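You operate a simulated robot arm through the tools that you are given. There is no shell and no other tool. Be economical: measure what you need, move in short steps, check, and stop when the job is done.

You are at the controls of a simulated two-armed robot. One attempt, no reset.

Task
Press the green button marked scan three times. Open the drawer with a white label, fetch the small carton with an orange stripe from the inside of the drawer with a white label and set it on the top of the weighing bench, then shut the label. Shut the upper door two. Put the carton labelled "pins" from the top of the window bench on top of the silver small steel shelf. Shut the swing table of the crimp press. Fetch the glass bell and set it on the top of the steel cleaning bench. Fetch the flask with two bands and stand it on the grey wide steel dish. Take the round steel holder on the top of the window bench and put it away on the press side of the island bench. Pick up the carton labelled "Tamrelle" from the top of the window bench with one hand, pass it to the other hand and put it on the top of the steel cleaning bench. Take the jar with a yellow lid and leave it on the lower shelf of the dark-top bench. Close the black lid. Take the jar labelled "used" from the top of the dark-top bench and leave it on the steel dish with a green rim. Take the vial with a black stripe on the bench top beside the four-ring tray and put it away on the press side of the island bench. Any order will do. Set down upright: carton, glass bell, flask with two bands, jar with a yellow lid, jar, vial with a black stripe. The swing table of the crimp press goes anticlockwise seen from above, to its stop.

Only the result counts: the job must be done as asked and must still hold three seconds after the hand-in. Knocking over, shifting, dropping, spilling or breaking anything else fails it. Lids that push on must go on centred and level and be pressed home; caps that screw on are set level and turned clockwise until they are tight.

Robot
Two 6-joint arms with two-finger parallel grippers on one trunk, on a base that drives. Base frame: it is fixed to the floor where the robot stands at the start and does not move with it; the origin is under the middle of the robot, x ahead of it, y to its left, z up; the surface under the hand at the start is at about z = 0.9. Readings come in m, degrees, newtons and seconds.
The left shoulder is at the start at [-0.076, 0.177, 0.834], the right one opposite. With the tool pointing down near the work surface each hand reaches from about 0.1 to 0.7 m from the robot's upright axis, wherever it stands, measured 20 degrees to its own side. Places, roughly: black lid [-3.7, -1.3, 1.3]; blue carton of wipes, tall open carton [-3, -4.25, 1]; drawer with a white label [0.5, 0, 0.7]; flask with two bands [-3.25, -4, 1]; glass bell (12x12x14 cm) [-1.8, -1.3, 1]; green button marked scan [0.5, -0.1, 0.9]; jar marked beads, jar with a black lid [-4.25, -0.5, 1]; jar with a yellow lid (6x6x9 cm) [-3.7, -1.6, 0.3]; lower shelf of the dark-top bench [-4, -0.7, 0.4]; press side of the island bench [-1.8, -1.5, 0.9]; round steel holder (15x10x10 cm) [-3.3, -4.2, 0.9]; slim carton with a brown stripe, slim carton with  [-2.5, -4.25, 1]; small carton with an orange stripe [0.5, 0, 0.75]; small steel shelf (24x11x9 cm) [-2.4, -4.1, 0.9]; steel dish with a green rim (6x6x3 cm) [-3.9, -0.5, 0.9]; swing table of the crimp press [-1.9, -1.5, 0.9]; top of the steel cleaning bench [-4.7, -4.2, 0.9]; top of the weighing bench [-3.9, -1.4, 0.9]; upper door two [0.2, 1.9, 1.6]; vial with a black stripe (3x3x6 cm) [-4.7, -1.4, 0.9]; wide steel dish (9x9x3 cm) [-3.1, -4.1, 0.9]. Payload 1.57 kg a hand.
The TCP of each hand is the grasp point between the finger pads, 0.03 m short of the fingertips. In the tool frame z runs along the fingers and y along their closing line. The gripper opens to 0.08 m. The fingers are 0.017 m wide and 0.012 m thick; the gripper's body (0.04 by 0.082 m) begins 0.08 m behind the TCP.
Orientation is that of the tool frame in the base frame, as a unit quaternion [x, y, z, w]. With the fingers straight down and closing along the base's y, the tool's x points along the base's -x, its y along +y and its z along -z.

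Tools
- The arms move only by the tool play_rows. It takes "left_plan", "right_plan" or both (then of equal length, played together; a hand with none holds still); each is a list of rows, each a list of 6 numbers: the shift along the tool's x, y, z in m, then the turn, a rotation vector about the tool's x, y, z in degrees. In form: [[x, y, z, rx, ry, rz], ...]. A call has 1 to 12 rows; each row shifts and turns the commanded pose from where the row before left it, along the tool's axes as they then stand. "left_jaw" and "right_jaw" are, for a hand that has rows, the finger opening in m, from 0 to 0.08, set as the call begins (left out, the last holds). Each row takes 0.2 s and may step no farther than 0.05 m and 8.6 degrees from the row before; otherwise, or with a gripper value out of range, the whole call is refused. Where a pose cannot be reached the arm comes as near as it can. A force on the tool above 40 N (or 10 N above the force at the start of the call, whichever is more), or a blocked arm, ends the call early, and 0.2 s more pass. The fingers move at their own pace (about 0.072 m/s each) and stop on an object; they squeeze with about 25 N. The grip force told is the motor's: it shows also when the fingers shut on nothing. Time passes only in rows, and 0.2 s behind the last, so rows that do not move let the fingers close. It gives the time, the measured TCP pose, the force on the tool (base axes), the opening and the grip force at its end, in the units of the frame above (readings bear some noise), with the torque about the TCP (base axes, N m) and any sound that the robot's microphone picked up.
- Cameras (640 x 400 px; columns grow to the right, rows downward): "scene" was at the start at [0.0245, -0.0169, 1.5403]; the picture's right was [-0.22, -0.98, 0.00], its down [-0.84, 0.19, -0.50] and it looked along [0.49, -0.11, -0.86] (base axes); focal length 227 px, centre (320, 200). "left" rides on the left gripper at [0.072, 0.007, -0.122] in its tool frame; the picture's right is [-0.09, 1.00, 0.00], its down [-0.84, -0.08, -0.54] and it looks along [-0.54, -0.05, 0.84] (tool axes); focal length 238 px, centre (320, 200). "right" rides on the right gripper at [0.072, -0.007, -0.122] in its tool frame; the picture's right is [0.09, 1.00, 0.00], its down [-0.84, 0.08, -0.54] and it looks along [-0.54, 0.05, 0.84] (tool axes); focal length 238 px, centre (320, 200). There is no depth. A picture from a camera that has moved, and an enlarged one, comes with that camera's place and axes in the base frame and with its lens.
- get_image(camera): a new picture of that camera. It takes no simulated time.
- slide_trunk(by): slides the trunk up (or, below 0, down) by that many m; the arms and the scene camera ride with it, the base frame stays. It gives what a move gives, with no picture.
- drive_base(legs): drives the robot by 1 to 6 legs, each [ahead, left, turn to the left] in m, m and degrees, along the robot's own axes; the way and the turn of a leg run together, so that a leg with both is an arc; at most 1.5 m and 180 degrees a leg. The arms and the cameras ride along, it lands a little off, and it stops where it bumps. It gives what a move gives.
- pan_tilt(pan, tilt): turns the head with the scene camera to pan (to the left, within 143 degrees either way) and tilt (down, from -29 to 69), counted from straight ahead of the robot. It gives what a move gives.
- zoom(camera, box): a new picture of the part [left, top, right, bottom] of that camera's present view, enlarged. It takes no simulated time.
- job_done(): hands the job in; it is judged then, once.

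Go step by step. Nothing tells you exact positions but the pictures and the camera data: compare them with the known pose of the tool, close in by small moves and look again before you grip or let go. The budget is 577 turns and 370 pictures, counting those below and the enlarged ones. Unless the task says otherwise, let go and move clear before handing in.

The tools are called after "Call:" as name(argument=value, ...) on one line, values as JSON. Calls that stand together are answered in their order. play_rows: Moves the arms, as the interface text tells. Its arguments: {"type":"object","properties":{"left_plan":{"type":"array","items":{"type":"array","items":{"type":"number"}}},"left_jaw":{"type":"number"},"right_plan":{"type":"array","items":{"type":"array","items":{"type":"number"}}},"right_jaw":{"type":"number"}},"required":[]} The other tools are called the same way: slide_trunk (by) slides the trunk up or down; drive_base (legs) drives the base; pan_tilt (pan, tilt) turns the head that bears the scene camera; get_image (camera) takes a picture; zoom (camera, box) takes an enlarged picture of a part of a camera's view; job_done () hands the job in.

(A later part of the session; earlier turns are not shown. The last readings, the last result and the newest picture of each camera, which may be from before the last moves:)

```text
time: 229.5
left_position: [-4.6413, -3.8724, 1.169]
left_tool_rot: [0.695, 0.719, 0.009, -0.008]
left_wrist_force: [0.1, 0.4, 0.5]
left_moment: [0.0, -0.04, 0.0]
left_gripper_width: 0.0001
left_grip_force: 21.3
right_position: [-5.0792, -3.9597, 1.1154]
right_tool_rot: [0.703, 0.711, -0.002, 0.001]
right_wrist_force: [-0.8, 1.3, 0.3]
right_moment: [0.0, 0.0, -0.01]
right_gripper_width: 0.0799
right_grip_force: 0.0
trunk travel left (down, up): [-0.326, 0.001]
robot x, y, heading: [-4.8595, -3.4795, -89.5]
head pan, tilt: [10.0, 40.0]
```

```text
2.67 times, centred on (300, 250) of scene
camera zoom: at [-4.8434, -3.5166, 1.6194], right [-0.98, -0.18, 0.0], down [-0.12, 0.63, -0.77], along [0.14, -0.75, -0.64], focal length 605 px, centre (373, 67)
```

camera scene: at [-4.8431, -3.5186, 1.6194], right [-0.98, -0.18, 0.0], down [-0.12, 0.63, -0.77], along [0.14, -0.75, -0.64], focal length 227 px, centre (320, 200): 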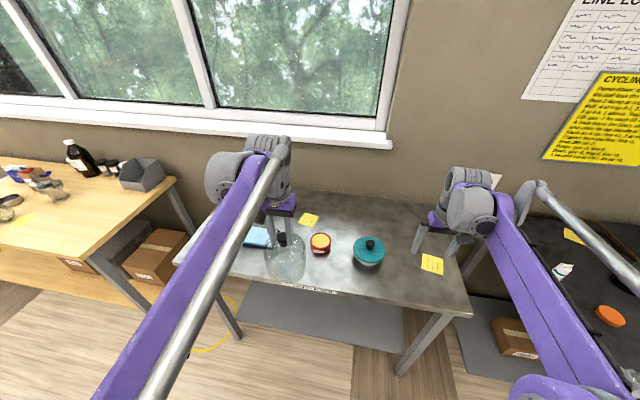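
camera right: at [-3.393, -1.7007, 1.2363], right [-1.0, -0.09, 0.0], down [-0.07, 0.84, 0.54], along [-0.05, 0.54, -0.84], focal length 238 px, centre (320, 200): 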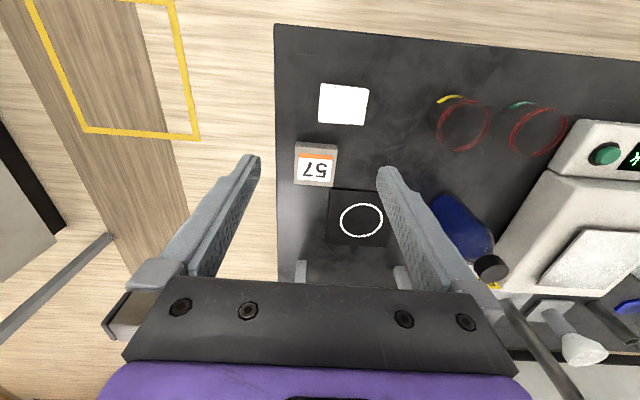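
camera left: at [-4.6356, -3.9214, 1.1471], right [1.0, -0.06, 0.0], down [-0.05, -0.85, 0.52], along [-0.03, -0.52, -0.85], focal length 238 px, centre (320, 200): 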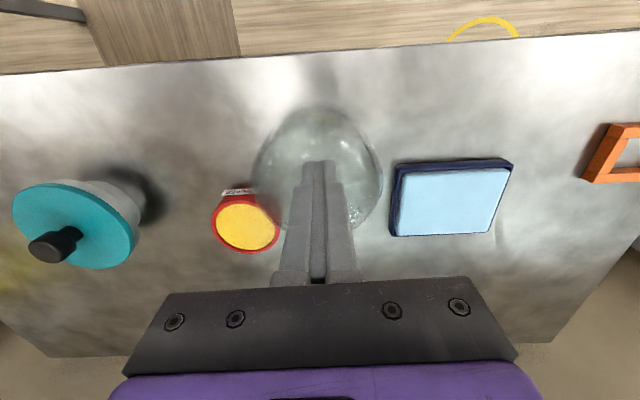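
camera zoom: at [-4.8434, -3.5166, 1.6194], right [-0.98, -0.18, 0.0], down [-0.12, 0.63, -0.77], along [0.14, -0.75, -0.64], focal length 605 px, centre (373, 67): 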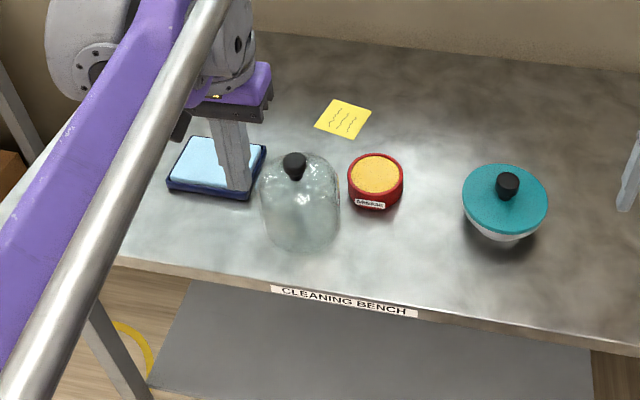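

The bell stands well. Now to the window bench, to the east: backing off and sidestepping.

Call:
drive_base(legs=[[-0.2, 0, -0.5], [0, 1.2, 0], [0, 0.55, 0]])

Call:
pan_tilt(pan=0, tilt=30)

Call:
get_image(camera="scene")

```text
time: 246.4
left_position: [-2.896, -3.6815, 1.1679]
left_tool_rot: [0.703, 0.711, 0.01, -0.007]
left_wrist_force: [0.0, 0.6, 0.1]
left_moment: [0.0, 0.02, 0.0]
left_gripper_width: 0.0
left_grip_force: 21.2
right_position: [-3.3347, -3.7586, 1.1155]
right_tool_rot: [0.712, 0.703, 0.001, -0.001]
right_wrist_force: [0.0, -0.7, 0.0]
right_moment: [-0.01, -0.03, 0.01]
right_gripper_width: 0.08
right_grip_force: 0.2
trunk travel left (down, up): [-0.326, 0.001]
robot x, y, heading: [-3.1053, -3.2766, -90.8]
head pan, tilt: [10.0, 40.0]
```

```text
time: 247.2
left_position: [-2.8949, -3.6802, 1.1683]
left_tool_rot: [0.703, 0.711, 0.01, -0.009]
left_wrist_force: [0.4, -0.1, -0.3]
left_moment: [0.01, 0.01, -0.01]
left_gripper_width: 0.0001
left_grip_force: 21.4
right_position: [-3.3353, -3.7587, 1.1146]
right_tool_rot: [0.712, 0.702, 0.0, 0.0]
right_wrist_force: [-0.9, 0.6, 0.2]
right_moment: [-0.01, 0.01, 0.05]
right_gripper_width: 0.0801
right_grip_force: 0.1
trunk travel left (down, up): [-0.326, 0.001]
robot x, y, heading: [-3.1031, -3.2746, -90.8]
head pan, tilt: [0.0, 30.0]
```

```text
262 pictures are left
camera scene: at [-3.1038, -3.3271, 1.6347], right [-1.0, 0.01, 0.0], down [0.01, 0.5, -0.87], along [-0.01, -0.87, -0.5], focal length 227 px, centre (320, 200)
```

scene: 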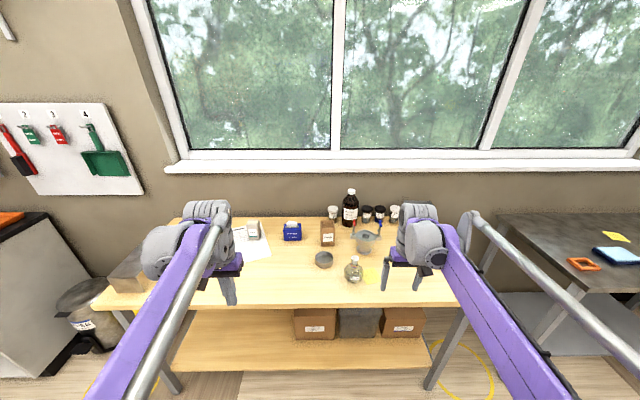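

Call:
zoom(camera="scene", box=[230, 180, 450, 310])

Call:
zoom(camera="scene", box=[90, 180, 310, 310])

```text
2.91 times, centred on (340, 245) of scene
camera zoom: at [-3.1038, -3.3271, 1.6347], right [-1.0, 0.01, 0.0], down [0.01, 0.5, -0.87], along [-0.01, -0.87, -0.5], focal length 660 px, centre (262, 69)
```

zoom: 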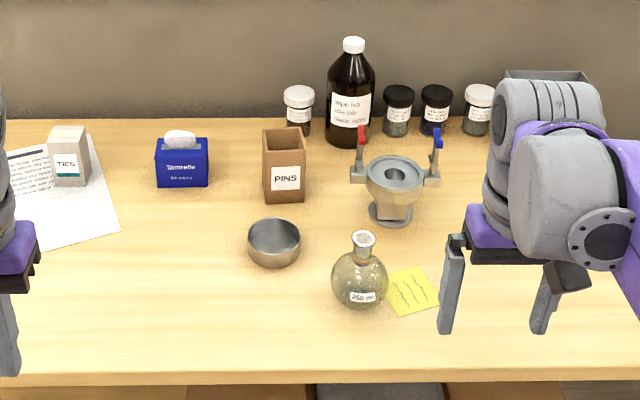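

```text
2.91 times, centred on (200, 245) of scene
camera zoom: at [-3.1038, -3.3271, 1.6347], right [-1.0, 0.01, 0.0], down [0.01, 0.5, -0.87], along [-0.01, -0.87, -0.5], focal length 660 px, centre (669, 69)
```

zoom: 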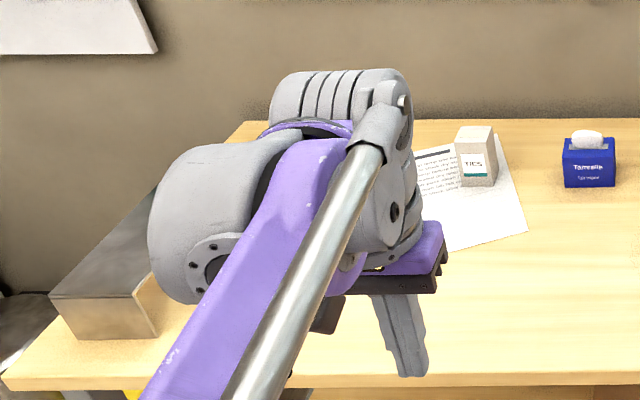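

All the window-bench items are in view: Tamrelle, PINS, the steel holder with clips, the wide dish, the two-band flask, and the small steel shelf at the far left. First the flask onto the dish, with the right hand.

Call:
drive_base(legs=[[0.18, 0, 0.8]])

Call:
get_image(camera="right")

Call:
zoom(camera="scene", box=[260, 200, 440, 320])

```text
time: 248.6
left_position: [-2.8903, -3.8503, 1.1695]
left_tool_rot: [0.697, 0.716, 0.011, -0.008]
left_wrist_force: [-0.3, 0.3, 0.5]
left_moment: [0.01, -0.01, 0.01]
left_gripper_width: 0.0002
left_grip_force: 21.1
right_position: [-3.3271, -3.9352, 1.1151]
right_tool_rot: [0.705, 0.709, 0.0, -0.001]
right_wrist_force: [-0.1, 0.6, -1.0]
right_moment: [0.02, 0.02, 0.02]
right_gripper_width: 0.0801
right_grip_force: 0.1
trunk travel left (down, up): [-0.326, 0.001]
robot x, y, heading: [-3.101, -3.4532, -89.7]
head pan, tilt: [0.0, 30.0]
```

```text
259 pictures are left
camera right: at [-3.3345, -3.8648, 1.2355], right [1.0, 0.1, 0.0], down [0.08, -0.84, 0.54], along [0.05, -0.54, -0.84], focal length 238 px, centre (320, 200)
```

right: 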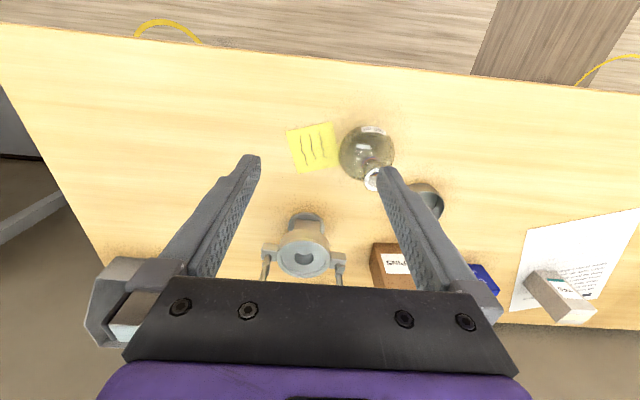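

```text
3.33 times, centred on (350, 260) of scene
camera zoom: at [-3.1038, -3.5005, 1.6345], right [-1.0, 0.0, 0.0], down [0.0, 0.5, -0.87], along [0.0, -0.87, -0.5], focal length 756 px, centre (220, 0)
```

zoom: 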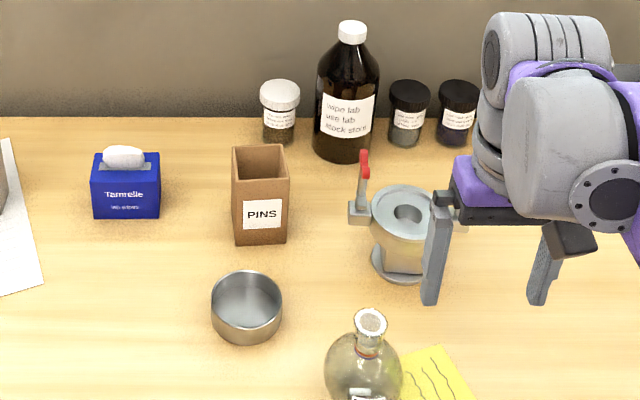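

Call:
play_rows(right_plan=[[-0.03, 0.03, 0, 0, 0, 0], [-0.03, 0.03, 0, 0, 0, 0], [-0.003, 0.012, 0.02, 0, 0, 0], [0, 0, 0.015, 0, 0, 0], [0, 0, 0, 0, 0, 0]], right_jaw=0.06)

Call:
get_image(camera="right")

```text
time: 249.8
left_position: [-2.8889, -3.8514, 1.1699]
left_tool_rot: [0.697, 0.717, 0.009, -0.009]
left_wrist_force: [-0.8, -0.5, -0.1]
left_moment: [0.03, -0.02, -0.03]
left_gripper_width: 0.0
left_grip_force: 21.4
right_position: [-3.2555, -4.0002, 1.0803]
right_tool_rot: [0.705, 0.709, 0.0, 0.0]
right_wrist_force: [-0.5, 0.5, 0.3]
right_moment: [-0.01, -0.01, 0.02]
right_gripper_width: 0.06
right_grip_force: 0.0
trunk travel left (down, up): [-0.326, 0.001]
robot x, y, heading: [-3.1055, -3.4523, -89.9]
head pan, tilt: [0.0, 30.0]
```

```text
257 pictures are left
camera right: at [-3.2627, -3.9282, 1.2019], right [1.0, 0.1, 0.0], down [0.08, -0.84, 0.54], along [0.05, -0.54, -0.84], focal length 238 px, centre (320, 200)
```

right: 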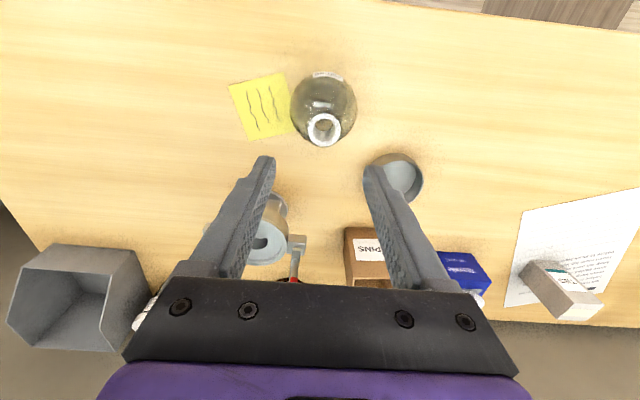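

Call:
play_rows(right_plan=[[0.006, 0.003, 0.03, 0, 0, 0], [0, 0, 0.025, 0, 0, 0], [0, 0, 0, 0, 0, 0]])

Call:
get_image(camera="right")

Call:
zoom(camera="scene", box=[300, 260, 420, 335])

```text
time: 250.6
left_position: [-2.8894, -3.8517, 1.1689]
left_tool_rot: [0.698, 0.716, 0.01, -0.009]
left_wrist_force: [0.2, -0.5, 0.2]
left_moment: [-0.01, -0.03, -0.01]
left_gripper_width: 0.0
left_grip_force: 21.2
right_position: [-3.2501, -3.9933, 1.0268]
right_tool_rot: [0.706, 0.709, -0.001, 0.0]
right_wrist_force: [0.0, 0.2, -0.6]
right_moment: [0.03, 0.0, -0.04]
right_gripper_width: 0.06
right_grip_force: 0.1
trunk travel left (down, up): [-0.326, 0.001]
robot x, y, heading: [-3.1064, -3.4551, -89.8]
head pan, tilt: [0.0, 30.0]
```

```text
256 pictures are left
camera right: at [-3.2575, -3.9222, 1.1483], right [1.0, 0.1, 0.0], down [0.08, -0.84, 0.54], along [0.05, -0.54, -0.84], focal length 238 px, centre (320, 200)
```

right: 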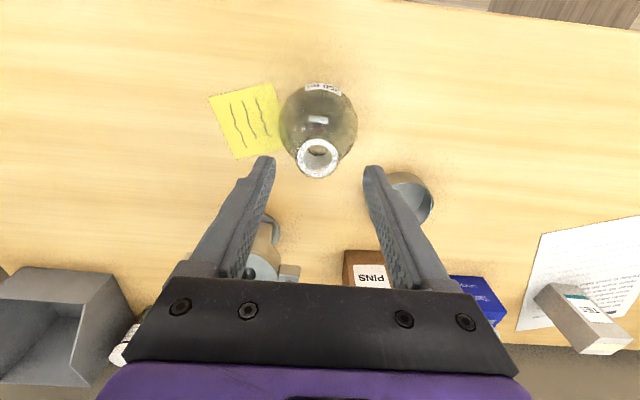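

```text
5.33 times, centred on (360, 298) of scene
camera zoom: at [-3.1038, -3.5015, 1.6347], right [-1.0, 0.0, 0.0], down [0.0, 0.5, -0.87], along [0.0, -0.87, -0.5], focal length 1210 px, centre (107, -320)
```

zoom: 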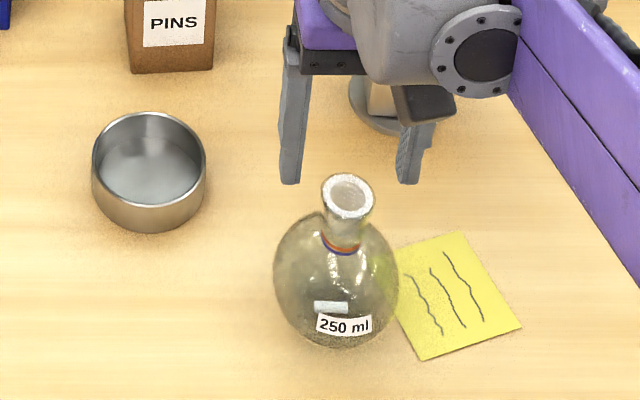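

The rim with its two bands triangulates to (-3.2527, -3.9895, 0.986). Going down and gripping the neck.

Call:
play_rows(right_plan=[[0.004, -0.003, 0.015, 0, 0, 0], [0, 0, 0.015, 0, 0, 0], [0, 0, 0.006, 0, 0, 0], [0, 0, 0, 0, 0, 0]])

Call:
zoom(camera="right", box=[200, 80, 440, 280])

```text
time: 251.6
left_position: [-2.8897, -3.8513, 1.1692]
left_tool_rot: [0.697, 0.716, 0.01, -0.008]
left_wrist_force: [0.0, 0.7, 0.4]
left_moment: [0.0, -0.01, -0.01]
left_gripper_width: 0.0
left_grip_force: 21.4
right_position: [-3.2552, -3.9889, 0.9894]
right_tool_rot: [0.705, 0.71, 0.0, 0.0]
right_wrist_force: [-1.1, 0.2, -0.2]
right_moment: [0.0, -0.01, 0.0]
right_gripper_width: 0.0602
right_grip_force: 0.0
trunk travel left (down, up): [-0.326, 0.001]
robot x, y, heading: [-3.1035, -3.4514, -89.7]
head pan, tilt: [0.0, 30.0]
```

```text
2.00 times, centred on (320, 180) of right
camera zoom: at [-3.2609, -3.9181, 1.1106], right [1.0, 0.1, 0.0], down [0.08, -0.84, 0.54], along [0.05, -0.54, -0.84], focal length 477 px, centre (320, 240)
```

zoom: 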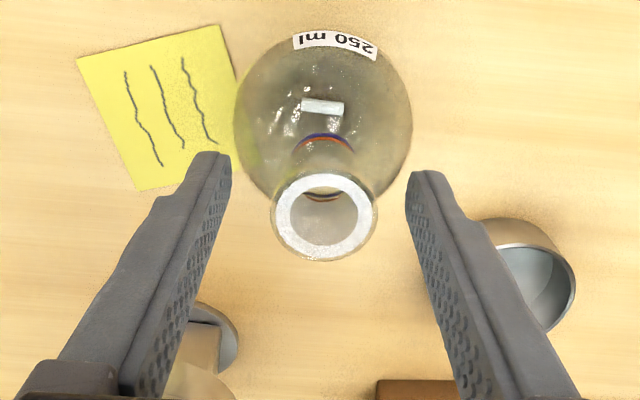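

Well centred. Closing gently and lifting slowly.

Call:
play_rows(right_plan=[[0, 0, 0, 0, 0, 0], [0, 0, 0, 0, 0, 0], [0, 0, 0, 0, 0, 0]], right_jaw=0.0)

Call:
play_rows(right_plan=[[0, 0, -0.005, 0, 0, 0], [0, 0, -0.01, 0, 0, 0], [0, 0, -0.02, 0, 0, 0], [0, 0, -0.02, 0, 0, 0], [0, 0, -0.01, 0, 0, 0], [0, 0, 0, 0, 0, 0]])

Call:
get_image(camera="right")

Call:
zoom(camera="scene", box=[290, 230, 430, 318])

```text
time: 252.4
left_position: [-2.8894, -3.8514, 1.1689]
left_tool_rot: [0.698, 0.716, 0.01, -0.008]
left_wrist_force: [-0.4, -0.3, 0.0]
left_moment: [0.0, -0.01, -0.01]
left_gripper_width: 0.0
left_grip_force: 22.0
right_position: [-3.254, -3.9893, 0.99]
right_tool_rot: [0.705, 0.709, 0.0, -0.001]
right_wrist_force: [0.3, -0.1, 0.2]
right_moment: [-0.01, 0.0, 0.04]
right_gripper_width: 0.0336
right_grip_force: 24.8
trunk travel left (down, up): [-0.326, 0.001]
robot x, y, heading: [-3.1038, -3.4551, -89.6]
head pan, tilt: [0.0, 30.0]
```

```text
time: 253.8
left_position: [-2.8892, -3.8526, 1.1684]
left_tool_rot: [0.698, 0.716, 0.01, -0.008]
left_wrist_force: [0.8, 0.1, 0.5]
left_moment: [0.0, -0.03, -0.02]
left_gripper_width: 0.0
left_grip_force: 20.9
right_position: [-3.2552, -3.9897, 1.0526]
right_tool_rot: [0.706, 0.708, 0.0, 0.0]
right_wrist_force: [-0.6, 0.8, -1.1]
right_moment: [-0.03, 0.04, 0.0]
right_gripper_width: 0.0335
right_grip_force: 24.9
trunk travel left (down, up): [-0.326, 0.001]
robot x, y, heading: [-3.1049, -3.4543, -89.9]
head pan, tilt: [0.0, 30.0]
```

```text
253 pictures are left
camera right: at [-3.2624, -3.9181, 1.1743], right [1.0, 0.1, 0.0], down [0.08, -0.84, 0.54], along [0.05, -0.54, -0.84], focal length 238 px, centre (320, 200)
```

right: 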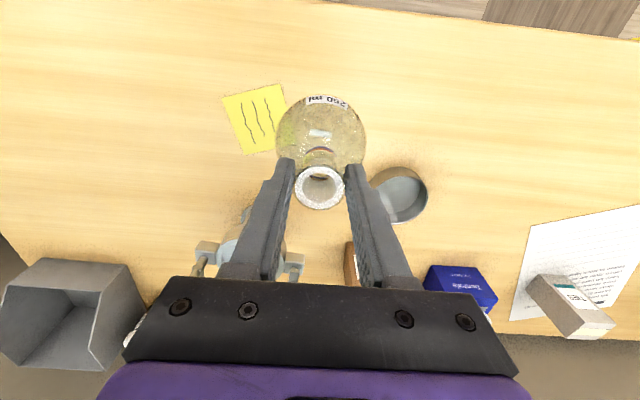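

```text
4.55 times, centred on (360, 274) of scene
camera zoom: at [-3.1038, -3.5019, 1.6347], right [-1.0, 0.0, 0.0], down [0.0, 0.5, -0.87], along [0.0, -0.87, -0.5], focal length 1031 px, centre (138, -136)
```

zoom: 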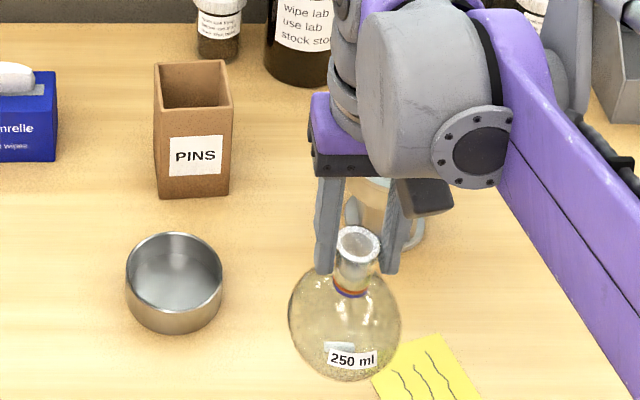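

The flask is held. Moving it over the dish.

Call:
play_rows(right_plan=[[0, 0, -0.02, 0, 0, 0], [-0.015, 0.025, -0.01, 0, 0, 0], [-0.02, 0.03, 0, 0, 0, 0], [-0.02, 0.03, 0, 0, 0, 0], [-0.015, 0.025, 0, 0, 0, 0], [0, 0.011, 0, 0, 0, 0], [0, 0, 0, 0, 0, 0]])

Call:
get_image(camera="right")

Call:
zoom(camera="scene", box=[270, 220, 410, 308])

```text
time: 255.4
left_position: [-2.8889, -3.8523, 1.169]
left_tool_rot: [0.698, 0.716, 0.01, -0.009]
left_wrist_force: [0.9, 0.2, 0.4]
left_moment: [0.05, 0.03, -0.04]
left_gripper_width: 0.0
left_grip_force: 21.3
right_position: [-3.1333, -4.0583, 1.0843]
right_tool_rot: [0.705, 0.71, 0.0, 0.0]
right_wrist_force: [0.0, 0.3, -0.9]
right_moment: [0.0, 0.01, 0.01]
right_gripper_width: 0.0336
right_grip_force: 24.7
trunk travel left (down, up): [-0.326, 0.001]
robot x, y, heading: [-3.101, -3.4514, -89.9]
head pan, tilt: [0.0, 30.0]
```

```text
251 pictures are left
camera right: at [-3.1408, -3.9879, 1.2061], right [1.0, 0.1, 0.0], down [0.08, -0.84, 0.54], along [0.05, -0.54, -0.84], focal length 238 px, centre (320, 200)
```

right: 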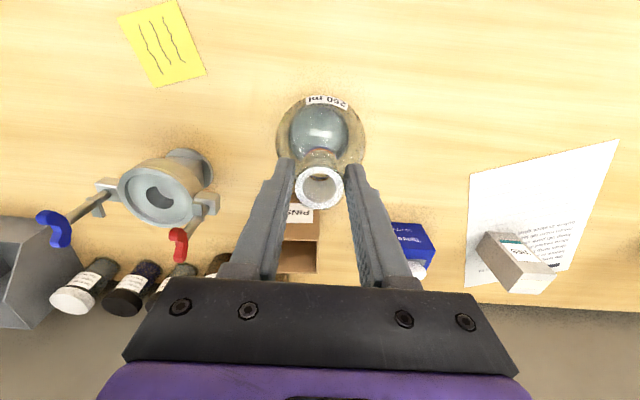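

```text
4.55 times, centred on (340, 264) of scene
camera zoom: at [-3.1039, -3.5019, 1.6347], right [-1.0, 0.0, 0.0], down [0.0, 0.5, -0.87], along [0.0, -0.87, -0.5], focal length 1031 px, centre (229, -91)
```

zoom: 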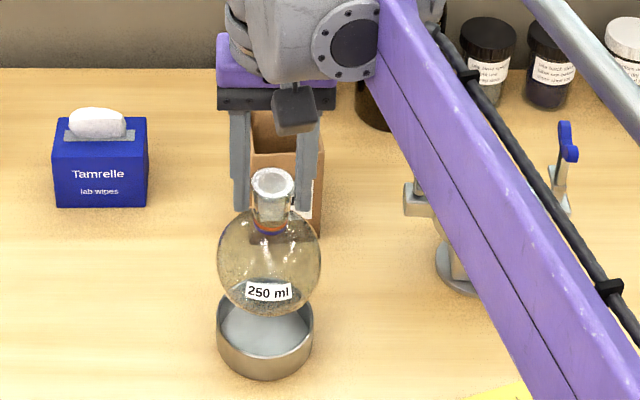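

The dish centre comes out at (-3.133, -4.065). I'll nudge forward 6 mm and lower into it.

Call:
play_rows(right_plan=[[-0.006, 0, 0.02, 0, 0, 0], [0, 0, 0.025, 0, 0, 0], [0, 0, 0.02, 0, 0, 0], [0, 0, 0, 0, 0, 0]])

Call:
zoom(camera="scene", box=[270, 220, 410, 308])

Call:
get_image(camera="right")

```text
time: 256.4
left_position: [-2.8891, -3.8511, 1.1681]
left_tool_rot: [0.698, 0.716, 0.01, -0.008]
left_wrist_force: [0.1, 0.5, -0.1]
left_moment: [0.0, -0.02, -0.01]
left_gripper_width: 0.0002
left_grip_force: 21.4
right_position: [-3.1343, -4.0627, 1.02]
right_tool_rot: [0.705, 0.709, 0.0, 0.0]
right_wrist_force: [-0.4, 0.0, 4.6]
right_moment: [0.01, 0.02, 0.01]
right_gripper_width: 0.0333
right_grip_force: 25.5
trunk travel left (down, up): [-0.326, 0.001]
robot x, y, heading: [-3.1052, -3.4509, -89.9]
head pan, tilt: [0.0, 30.0]
```

```text
4.55 times, centred on (340, 264) of scene
camera zoom: at [-3.1037, -3.5012, 1.6348], right [-1.0, 0.0, 0.0], down [0.0, 0.5, -0.87], along [0.0, -0.87, -0.5], focal length 1031 px, centre (229, -91)
```

zoom: 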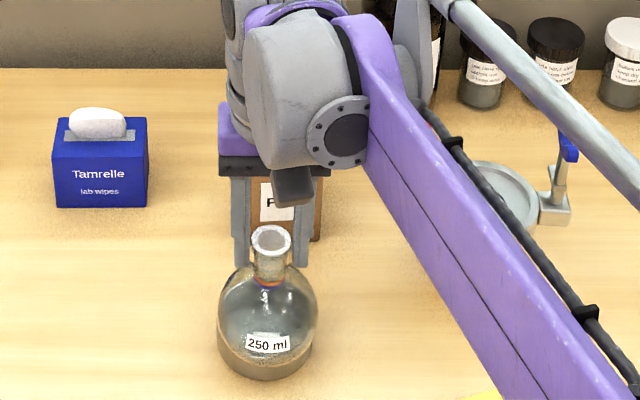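

```text
248 pictures are left
camera right: at [-3.1414, -3.9922, 1.1405], right [1.0, 0.1, 0.0], down [0.08, -0.84, 0.54], along [0.05, -0.54, -0.84], focal length 238 px, centre (320, 200)
```

right: 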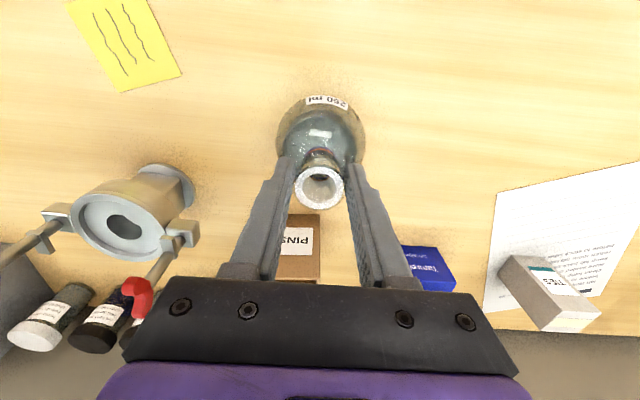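

The flask touches: its round body seats on the dish. I'll settle it by another millimetre or two and watch the force.

Call:
play_rows(right_plan=[[0, 0.001, 0.001, 0, 0, 0], [0, 0.001, 0.001, 0, 0, 0], [0, 0, 0, 0, 0, 0]])

Call:
zoom(camera="scene", box=[300, 260, 360, 310])

Call:
zoom(camera="right", box=[240, 70, 400, 220])

```text
time: 257.2
left_position: [-2.8902, -3.8494, 1.1699]
left_tool_rot: [0.698, 0.716, 0.01, -0.008]
left_wrist_force: [-0.4, -0.6, 0.0]
left_moment: [-0.04, -0.01, -0.01]
left_gripper_width: 0.0
left_grip_force: 21.2
right_position: [-3.1328, -4.064, 1.017]
right_tool_rot: [0.705, 0.709, -0.001, 0.0]
right_wrist_force: [-0.9, 0.1, 15.9]
right_moment: [0.12, 0.03, 0.05]
right_gripper_width: 0.0335
right_grip_force: 24.5
trunk travel left (down, up): [-0.326, 0.001]
robot x, y, heading: [-3.1008, -3.4526, -89.8]
head pan, tilt: [0.0, 30.0]
```

```text
8.00 times, centred on (330, 285) of scene
camera zoom: at [-3.1039, -3.5001, 1.6349], right [-1.0, 0.0, 0.0], down [0.0, 0.5, -0.87], along [0.0, -0.87, -0.5], focal length 1815 px, centre (240, -480)
```

zoom: 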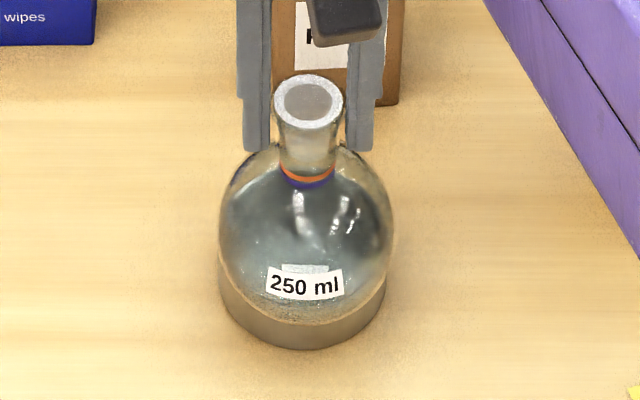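

```text
2.67 times, centred on (320, 145) of right
camera zoom: at [-3.139, -3.9929, 1.139], right [1.0, 0.1, 0.0], down [0.08, -0.84, 0.54], along [0.05, -0.54, -0.84], focal length 636 px, centre (320, 347)
```

zoom: 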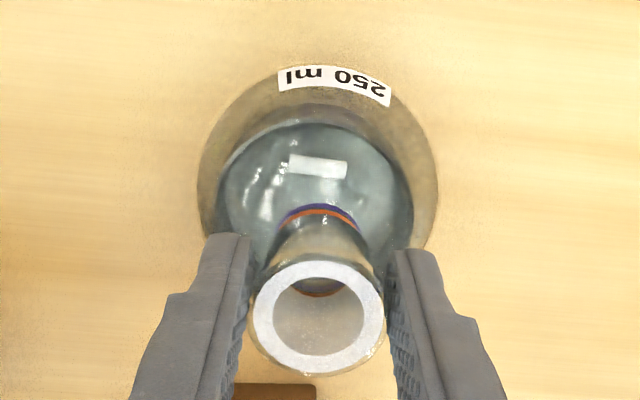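

The flask is aligned and seated. Releasing.

Call:
play_rows(right_plan=[[0, 0, -0.0015, 0, 0, 0], [0, 0, 0, 0, 0, 0]])

Call:
play_rows(right_plan=[[0, 0, 0, 0, 0, 0], [0, 0, 0, 0, 0, 0]], right_jaw=0.06)

Call:
play_rows(right_plan=[[0, 0, -0.01, 0, 0, 0], [0, 0, -0.03, 0, 0, 0], [0, 0, -0.04, 0, 0, 0], [0.02, 0, -0.03, 0, 0, 0], [0.04, -0.02, 0, 0, 0, 0]])

Call:
zoom(camera="scene", box=[250, 210, 430, 320])

```text
time: 257.8
left_position: [-2.89, -3.8515, 1.1689]
left_tool_rot: [0.698, 0.716, 0.009, -0.008]
left_wrist_force: [0.4, -0.2, 0.0]
left_moment: [-0.02, 0.01, 0.02]
left_gripper_width: 0.0
left_grip_force: 21.6
right_position: [-3.1326, -4.0644, 1.0182]
right_tool_rot: [0.705, 0.71, 0.0, 0.0]
right_wrist_force: [-0.7, -0.8, 1.8]
right_moment: [-0.05, 0.08, 0.0]
right_gripper_width: 0.0335
right_grip_force: 25.0
trunk travel left (down, up): [-0.326, 0.001]
robot x, y, heading: [-3.1051, -3.4514, -89.9]
head pan, tilt: [0.0, 30.0]
```

```text
time: 258.4
left_position: [-2.8899, -3.8514, 1.1688]
left_tool_rot: [0.697, 0.717, 0.01, -0.008]
left_wrist_force: [0.0, -0.2, 0.2]
left_moment: [0.0, 0.02, 0.01]
left_gripper_width: 0.0001
left_grip_force: 21.1
right_position: [-3.1322, -4.0647, 1.0194]
right_tool_rot: [0.705, 0.709, 0.0, 0.0]
right_wrist_force: [0.3, -0.2, 0.5]
right_moment: [0.01, -0.01, 0.03]
right_gripper_width: 0.0602
right_grip_force: 0.0
trunk travel left (down, up): [-0.326, 0.001]
robot x, y, heading: [-3.1058, -3.4515, -89.8]
head pan, tilt: [0.0, 30.0]
```

```text
time: 259.6
left_position: [-2.8898, -3.8492, 1.1691]
left_tool_rot: [0.698, 0.716, 0.011, -0.007]
left_wrist_force: [0.4, 0.1, 0.0]
left_moment: [-0.05, -0.02, -0.03]
left_gripper_width: 0.0
left_grip_force: 20.7
right_position: [-3.1548, -4.0012, 1.1289]
right_tool_rot: [0.705, 0.709, 0.0, 0.001]
right_wrist_force: [0.5, 0.1, -0.1]
right_moment: [-0.02, 0.01, 0.01]
right_gripper_width: 0.0598
right_grip_force: 0.1
trunk travel left (down, up): [-0.326, 0.001]
robot x, y, heading: [-3.1021, -3.4554, -89.7]
head pan, tilt: [0.0, 30.0]
```

```text
3.56 times, centred on (340, 265) of scene
camera zoom: at [-3.105, -3.4991, 1.6347], right [-1.0, 0.0, 0.0], down [0.0, 0.5, -0.87], along [0.0, -0.87, -0.5], focal length 807 px, centre (249, -31)
```

zoom: 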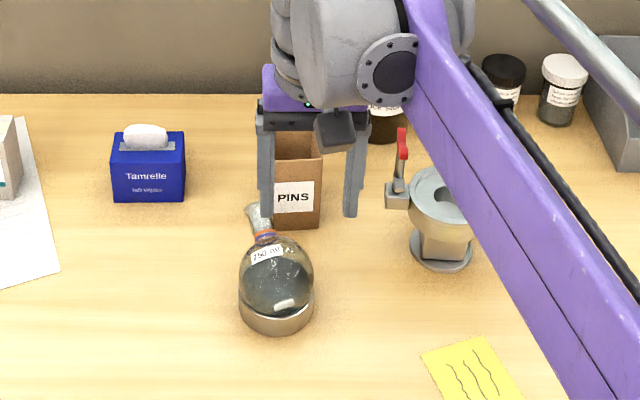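

The flask has tipped over in the dish, leaning toward the back. I'll look closely before correcting it.

Call:
get_image(camera="right")

Call:
zoom(camera="scene", box=[290, 250, 370, 310])

```text
244 pictures are left
camera right: at [-3.1614, -3.9299, 1.2508], right [1.0, 0.1, 0.0], down [0.08, -0.84, 0.54], along [0.05, -0.54, -0.84], focal length 238 px, centre (320, 200)
```

right: 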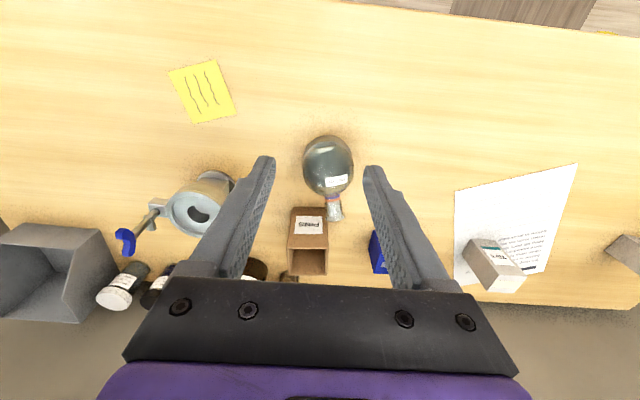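

```text
6.67 times, centred on (330, 280) of scene
camera zoom: at [-3.105, -3.4991, 1.6347], right [-1.0, 0.0, 0.0], down [0.0, 0.5, -0.87], along [0.0, -0.87, -0.5], focal length 1512 px, centre (253, -333)
```

zoom: 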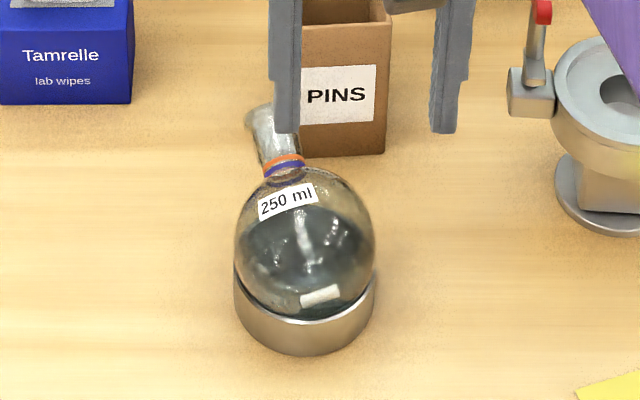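

My height assumption seems off (the table may be nearer z 0.86). I'll touch the table with the closed fingers at a free spot to measure it.

Call:
play_rows(right_plan=[[0.04, 0, 0, 0, 0, 0], [0.03, -0.01, 0.02, 0, 0, 0], [0, 0, 0.04, 0, 0, 0], [0, 0, 0.04, 0, 0, 0], [0, 0, 0.04, 0, 0, 0], [0, 0, 0.02, 0, 0, 0], [0, 0, 0, 0, 0, 0]], right_jaw=0)

Call:
play_rows(right_plan=[[0, 0, 0.015, 0, 0, 0], [0, 0, 0.01, 0, 0, 0], [0, 0, 0.01, 0, 0, 0], [0, 0, 0.005, 0, 0, 0], [0, 0, 0.005, 0, 0, 0], [0, 0, 0.005, 0, 0, 0], [0, 0, 0.005, 0, 0, 0], [0, 0, 0.005, 0, 0, 0], [0, 0, 0.005, 0, 0, 0], [0, 0, 0.005, 0, 0, 0], [0, 0, 0.005, 0, 0, 0]])

```text
time: 261.2
left_position: [-2.889, -3.8519, 1.1687]
left_tool_rot: [0.698, 0.716, 0.011, -0.009]
left_wrist_force: [0.4, -0.2, 0.1]
left_moment: [0.01, -0.02, 0.02]
left_gripper_width: 0.0
left_grip_force: 21.4
right_position: [-3.1625, -3.9353, 0.9706]
right_tool_rot: [0.705, 0.709, 0.0, 0.0]
right_wrist_force: [0.4, 0.9, 0.0]
right_moment: [-0.02, 0.03, 0.03]
right_gripper_width: 0.0
right_grip_force: 20.9
trunk travel left (down, up): [-0.326, 0.001]
robot x, y, heading: [-3.1041, -3.4519, -89.8]
head pan, tilt: [0.0, 30.0]
```

```text
time: 263.6
left_position: [-2.889, -3.8512, 1.1681]
left_tool_rot: [0.698, 0.716, 0.01, -0.009]
left_wrist_force: [0.2, 0.1, 0.5]
left_moment: [-0.01, 0.02, 0.01]
left_gripper_width: 0.0003
left_grip_force: 21.0
right_position: [-3.1622, -3.9361, 0.8927]
right_tool_rot: [0.705, 0.709, -0.001, -0.001]
right_wrist_force: [0.2, -0.1, 0.1]
right_moment: [0.0, 0.01, -0.02]
right_gripper_width: 0.0
right_grip_force: 21.0
trunk travel left (down, up): [-0.326, 0.001]
robot x, y, heading: [-3.1072, -3.4519, -89.8]
head pan, tilt: [0.0, 30.0]
```

Call:
play_rows(right_plan=[[0, 0, 0.003, 0, 0, 0], [0, 0, 0.003, 0, 0, 0], [0, 0, 0.003, 0, 0, 0], [0, 0, 0.003, 0, 0, 0], [0, 0, 0.003, 0, 0, 0]])

Call:
get_image(camera="right")

Call:
zoom(camera="scene", box=[270, 240, 390, 330])

```text
time: 264.4
left_position: [-2.8887, -3.8506, 1.1698]
left_tool_rot: [0.698, 0.716, 0.01, -0.007]
left_wrist_force: [0.3, 0.3, -0.9]
left_moment: [-0.01, -0.02, 0.03]
left_gripper_width: 0.0001
left_grip_force: 21.3
right_position: [-3.1629, -3.9359, 0.8904]
right_tool_rot: [0.705, 0.709, -0.002, 0.003]
right_wrist_force: [-2.6, -3.0, 33.5]
right_moment: [0.14, 0.06, 0.09]
right_gripper_width: 0.0
right_grip_force: 21.1
trunk travel left (down, up): [-0.326, 0.001]
robot x, y, heading: [-3.1028, -3.4512, -89.7]
head pan, tilt: [0.0, 30.0]
stopped in row 3 (right hand): the force on the tool passed its limit at 47 N (the readings are from after the stop); the commanded pose is now the measured one
```

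```text
242 pictures are left
camera right: at [-3.1694, -3.8637, 1.0107], right [1.0, 0.1, 0.0], down [0.08, -0.83, 0.55], along [0.05, -0.54, -0.84], focal length 238 px, centre (320, 200)
```

right: 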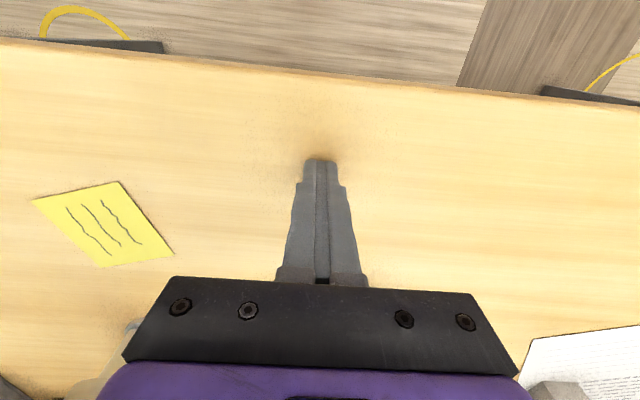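

```text
4.44 times, centred on (330, 285) of scene
camera zoom: at [-3.1038, -3.4993, 1.635], right [-1.0, 0.0, 0.0], down [0.0, 0.5, -0.87], along [0.0, -0.87, -0.5], focal length 1008 px, centre (276, -178)
```

zoom: 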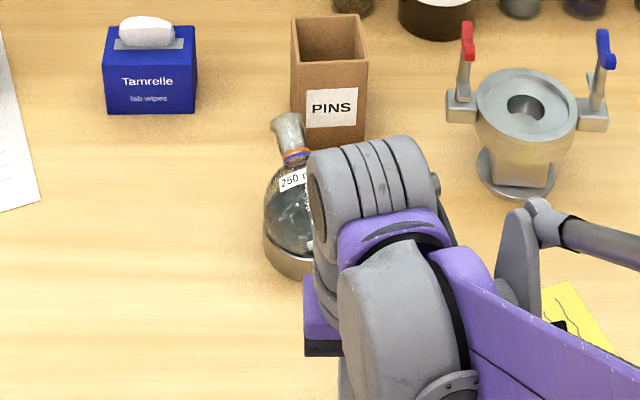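

The table is at z 0.861, lower than I assumed, so the dish is centred at about (-3.135, -4.101) and I had set the flask on its near rim. It now lies in the dish with its neck pointing back. I'll grip the neck from above, lift, and rotate it upright. First I'll raise the hand, move closer and look.

Call:
play_rows(right_plan=[[0, 0, -0.03, 0, 0, 0], [0, 0, -0.045, 0, 0, 0], [0, 0, -0.045, 0, 0, 0], [0, 0, -0.045, 0, 0, 0], [0, 0, -0.045, 0, 0, 0]], right_jaw=0.06)

Call:
drive_base(legs=[[0.07, 0, 0]])

Call:
play_rows(right_plan=[[-0.025, 0.01, 0, 0, 0, -5], [-0.025, 0.01, 0, 0, 0, -6], [-0.025, 0.01, 0, 0, 0, -6], [-0.02, 0.01, 0.01, 0, 0, 0], [0, 0, 0, 0, 0, 0]])

Call:
get_image(camera="right")

Call:
zoom(camera="scene", box=[260, 230, 420, 330])

```text
time: 265.6
left_position: [-2.8887, -3.8525, 1.1692]
left_tool_rot: [0.698, 0.716, 0.01, -0.008]
left_wrist_force: [0.4, -0.2, -0.5]
left_moment: [0.0, 0.0, 0.0]
left_gripper_width: 0.0002
left_grip_force: 20.9
right_position: [-3.162, -3.9331, 1.0966]
right_tool_rot: [0.706, 0.708, -0.001, 0.001]
right_wrist_force: [1.0, -0.4, 0.0]
right_moment: [0.0, -0.06, 0.02]
right_gripper_width: 0.06
right_grip_force: 0.0
trunk travel left (down, up): [-0.326, 0.001]
robot x, y, heading: [-3.1009, -3.4499, -89.7]
head pan, tilt: [0.0, 30.0]
```

```text
time: 266.6
left_position: [-2.889, -3.9188, 1.169]
left_tool_rot: [0.698, 0.716, 0.011, -0.008]
left_wrist_force: [0.5, -0.2, -1.0]
left_moment: [-0.04, 0.01, -0.02]
left_gripper_width: 0.0
left_grip_force: 21.0
right_position: [-3.1614, -3.9994, 1.0954]
right_tool_rot: [0.706, 0.709, -0.001, 0.0]
right_wrist_force: [0.5, 0.6, -0.1]
right_moment: [-0.01, -0.01, 0.03]
right_gripper_width: 0.0601
right_grip_force: 0.1
trunk travel left (down, up): [-0.326, 0.001]
robot x, y, heading: [-3.106, -3.5206, -90.1]
head pan, tilt: [0.0, 30.0]
```

```text
time: 267.8
left_position: [-2.8893, -3.9197, 1.169]
left_tool_rot: [0.698, 0.716, 0.01, -0.008]
left_wrist_force: [0.5, -0.3, 0.9]
left_moment: [0.0, -0.02, -0.01]
left_gripper_width: 0.0
left_grip_force: 21.3
right_position: [-3.1087, -4.0881, 1.0861]
right_tool_rot: [0.593, 0.805, 0.0, 0.0]
right_wrist_force: [-0.6, -0.7, 0.7]
right_moment: [-0.01, 0.0, -0.03]
right_gripper_width: 0.0598
right_grip_force: 0.1
trunk travel left (down, up): [-0.326, 0.001]
robot x, y, heading: [-3.1044, -3.5216, -89.8]
head pan, tilt: [0.0, 30.0]
```

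```text
240 pictures are left
camera right: at [-3.1355, -4.0225, 1.2065], right [0.92, 0.38, 0.0], down [0.32, -0.77, 0.54], along [0.21, -0.5, -0.84], focal length 238 px, centre (320, 200)
```

right: 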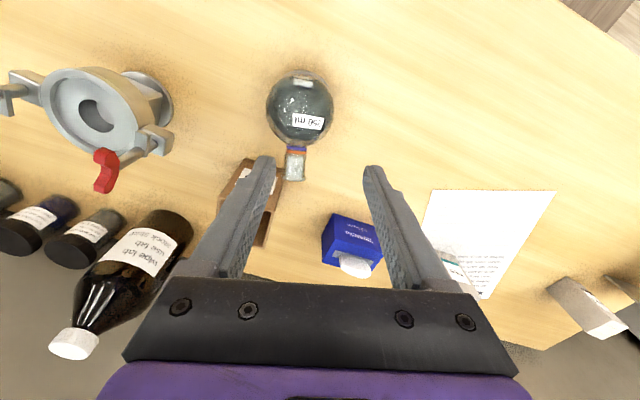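

```text
4.00 times, centred on (340, 280) of scene
camera zoom: at [-3.104, -3.5695, 1.6347], right [-1.0, 0.0, 0.0], down [0.0, 0.5, -0.87], along [0.0, -0.87, -0.5], focal length 908 px, centre (240, -120)
```

zoom: 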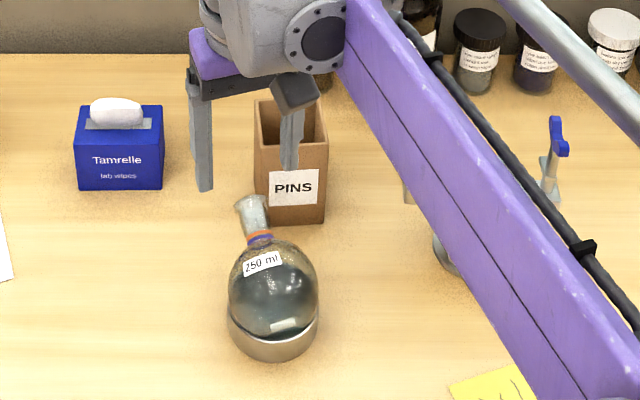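

Call:
play_rows(right_plan=[[-0.025, -0.012, 0.02, 0, 0, 0], [-0.022, -0.0113, 0.03, 0, 0, 0], [0, 0, 0.03, 0, 0, 0], [0, 0, 0, 0, 0, 0]])

Call:
get_image(camera="right")

Call:
zoom(camera="scene", box=[260, 230, 420, 330])

```text
time: 268.8
left_position: [-2.8899, -3.9199, 1.1695]
left_tool_rot: [0.698, 0.716, 0.011, -0.008]
left_wrist_force: [0.1, -0.2, 0.1]
left_moment: [0.04, -0.03, 0.01]
left_gripper_width: 0.0002
left_grip_force: 21.1
right_position: [-3.1161, -4.1402, 1.0074]
right_tool_rot: [0.593, 0.805, -0.001, 0.0]
right_wrist_force: [0.1, 0.9, 0.7]
right_moment: [0.0, -0.03, 0.03]
right_gripper_width: 0.06
right_grip_force: 0.0
trunk travel left (down, up): [-0.326, 0.001]
robot x, y, heading: [-3.1047, -3.5213, -89.9]
head pan, tilt: [0.0, 30.0]
```

```text
238 pictures are left
camera right: at [-3.1437, -4.075, 1.129], right [0.92, 0.38, 0.0], down [0.32, -0.78, 0.54], along [0.21, -0.5, -0.84], focal length 238 px, centre (320, 200)
```

right: 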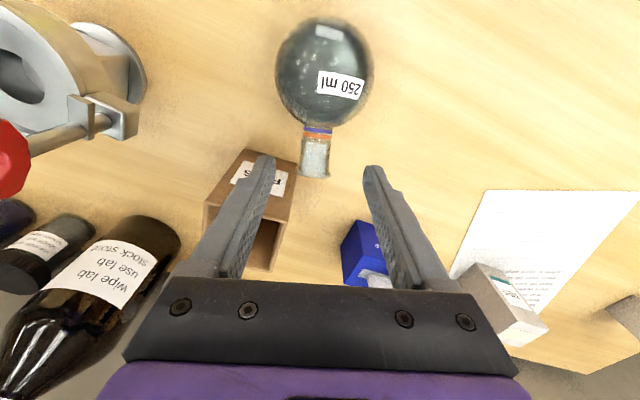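

```text
4.00 times, centred on (340, 280) of scene
camera zoom: at [-3.1036, -3.5699, 1.6347], right [-1.0, 0.0, 0.0], down [0.0, 0.5, -0.87], along [0.0, -0.87, -0.5], focal length 908 px, centre (240, -120)
```

zoom: 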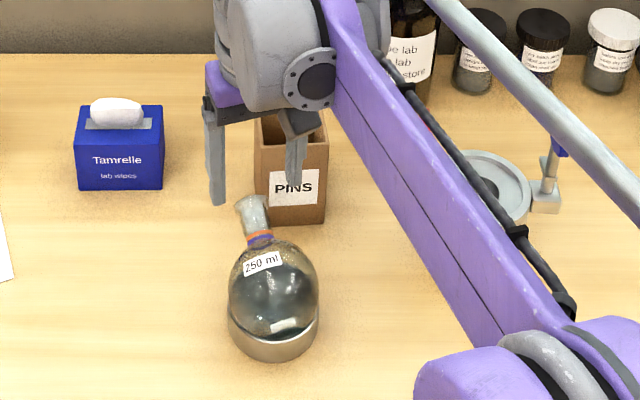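

Call:
play_rows(right_plan=[[-0.002, -0.001, 0.03, 0, 0, 0], [0, 0, 0.025, 0, 0, 0], [0, 0, 0.014, 0, 0, 0], [0, 0, 0, 0, 0, 0]])

Call:
get_image(camera="right")

Call:
zoom(camera="scene", box=[260, 230, 420, 330])

```text
time: 269.8
left_position: [-2.8902, -3.9194, 1.168]
left_tool_rot: [0.697, 0.717, 0.01, -0.008]
left_wrist_force: [-0.1, 0.1, 0.8]
left_moment: [0.06, 0.01, 0.03]
left_gripper_width: 0.0004
left_grip_force: 20.9
right_position: [-3.1179, -4.1417, 0.9365]
right_tool_rot: [0.592, 0.806, -0.001, 0.0]
right_wrist_force: [-0.6, 0.1, -0.5]
right_moment: [-0.03, -0.01, -0.01]
right_gripper_width: 0.0598
right_grip_force: 0.2
trunk travel left (down, up): [-0.326, 0.001]
robot x, y, heading: [-3.1044, -3.5219, -89.9]
head pan, tilt: [0.0, 30.0]
```

```text
236 pictures are left
camera right: at [-3.146, -4.076, 1.0582], right [0.92, 0.38, 0.0], down [0.32, -0.78, 0.54], along [0.21, -0.5, -0.84], focal length 238 px, centre (320, 200)
```

right: 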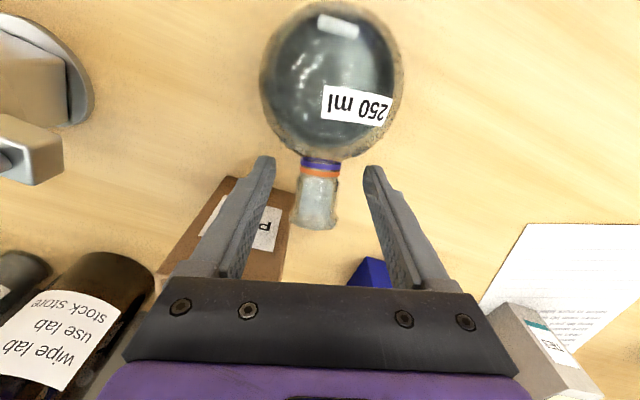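

```text
4.00 times, centred on (340, 280) of scene
camera zoom: at [-3.1036, -3.5698, 1.6347], right [-1.0, 0.0, 0.0], down [0.0, 0.5, -0.87], along [0.0, -0.87, -0.5], focal length 908 px, centre (240, -120)
```

zoom: 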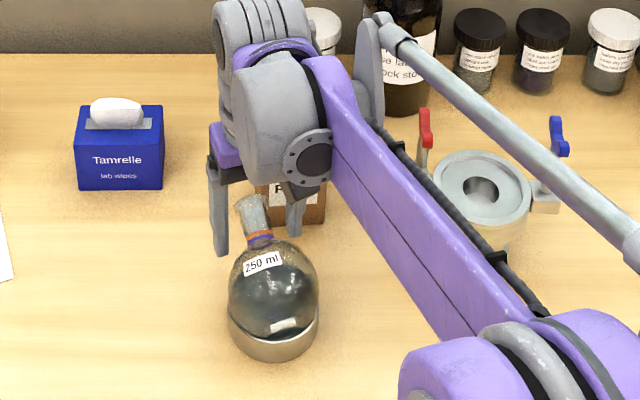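

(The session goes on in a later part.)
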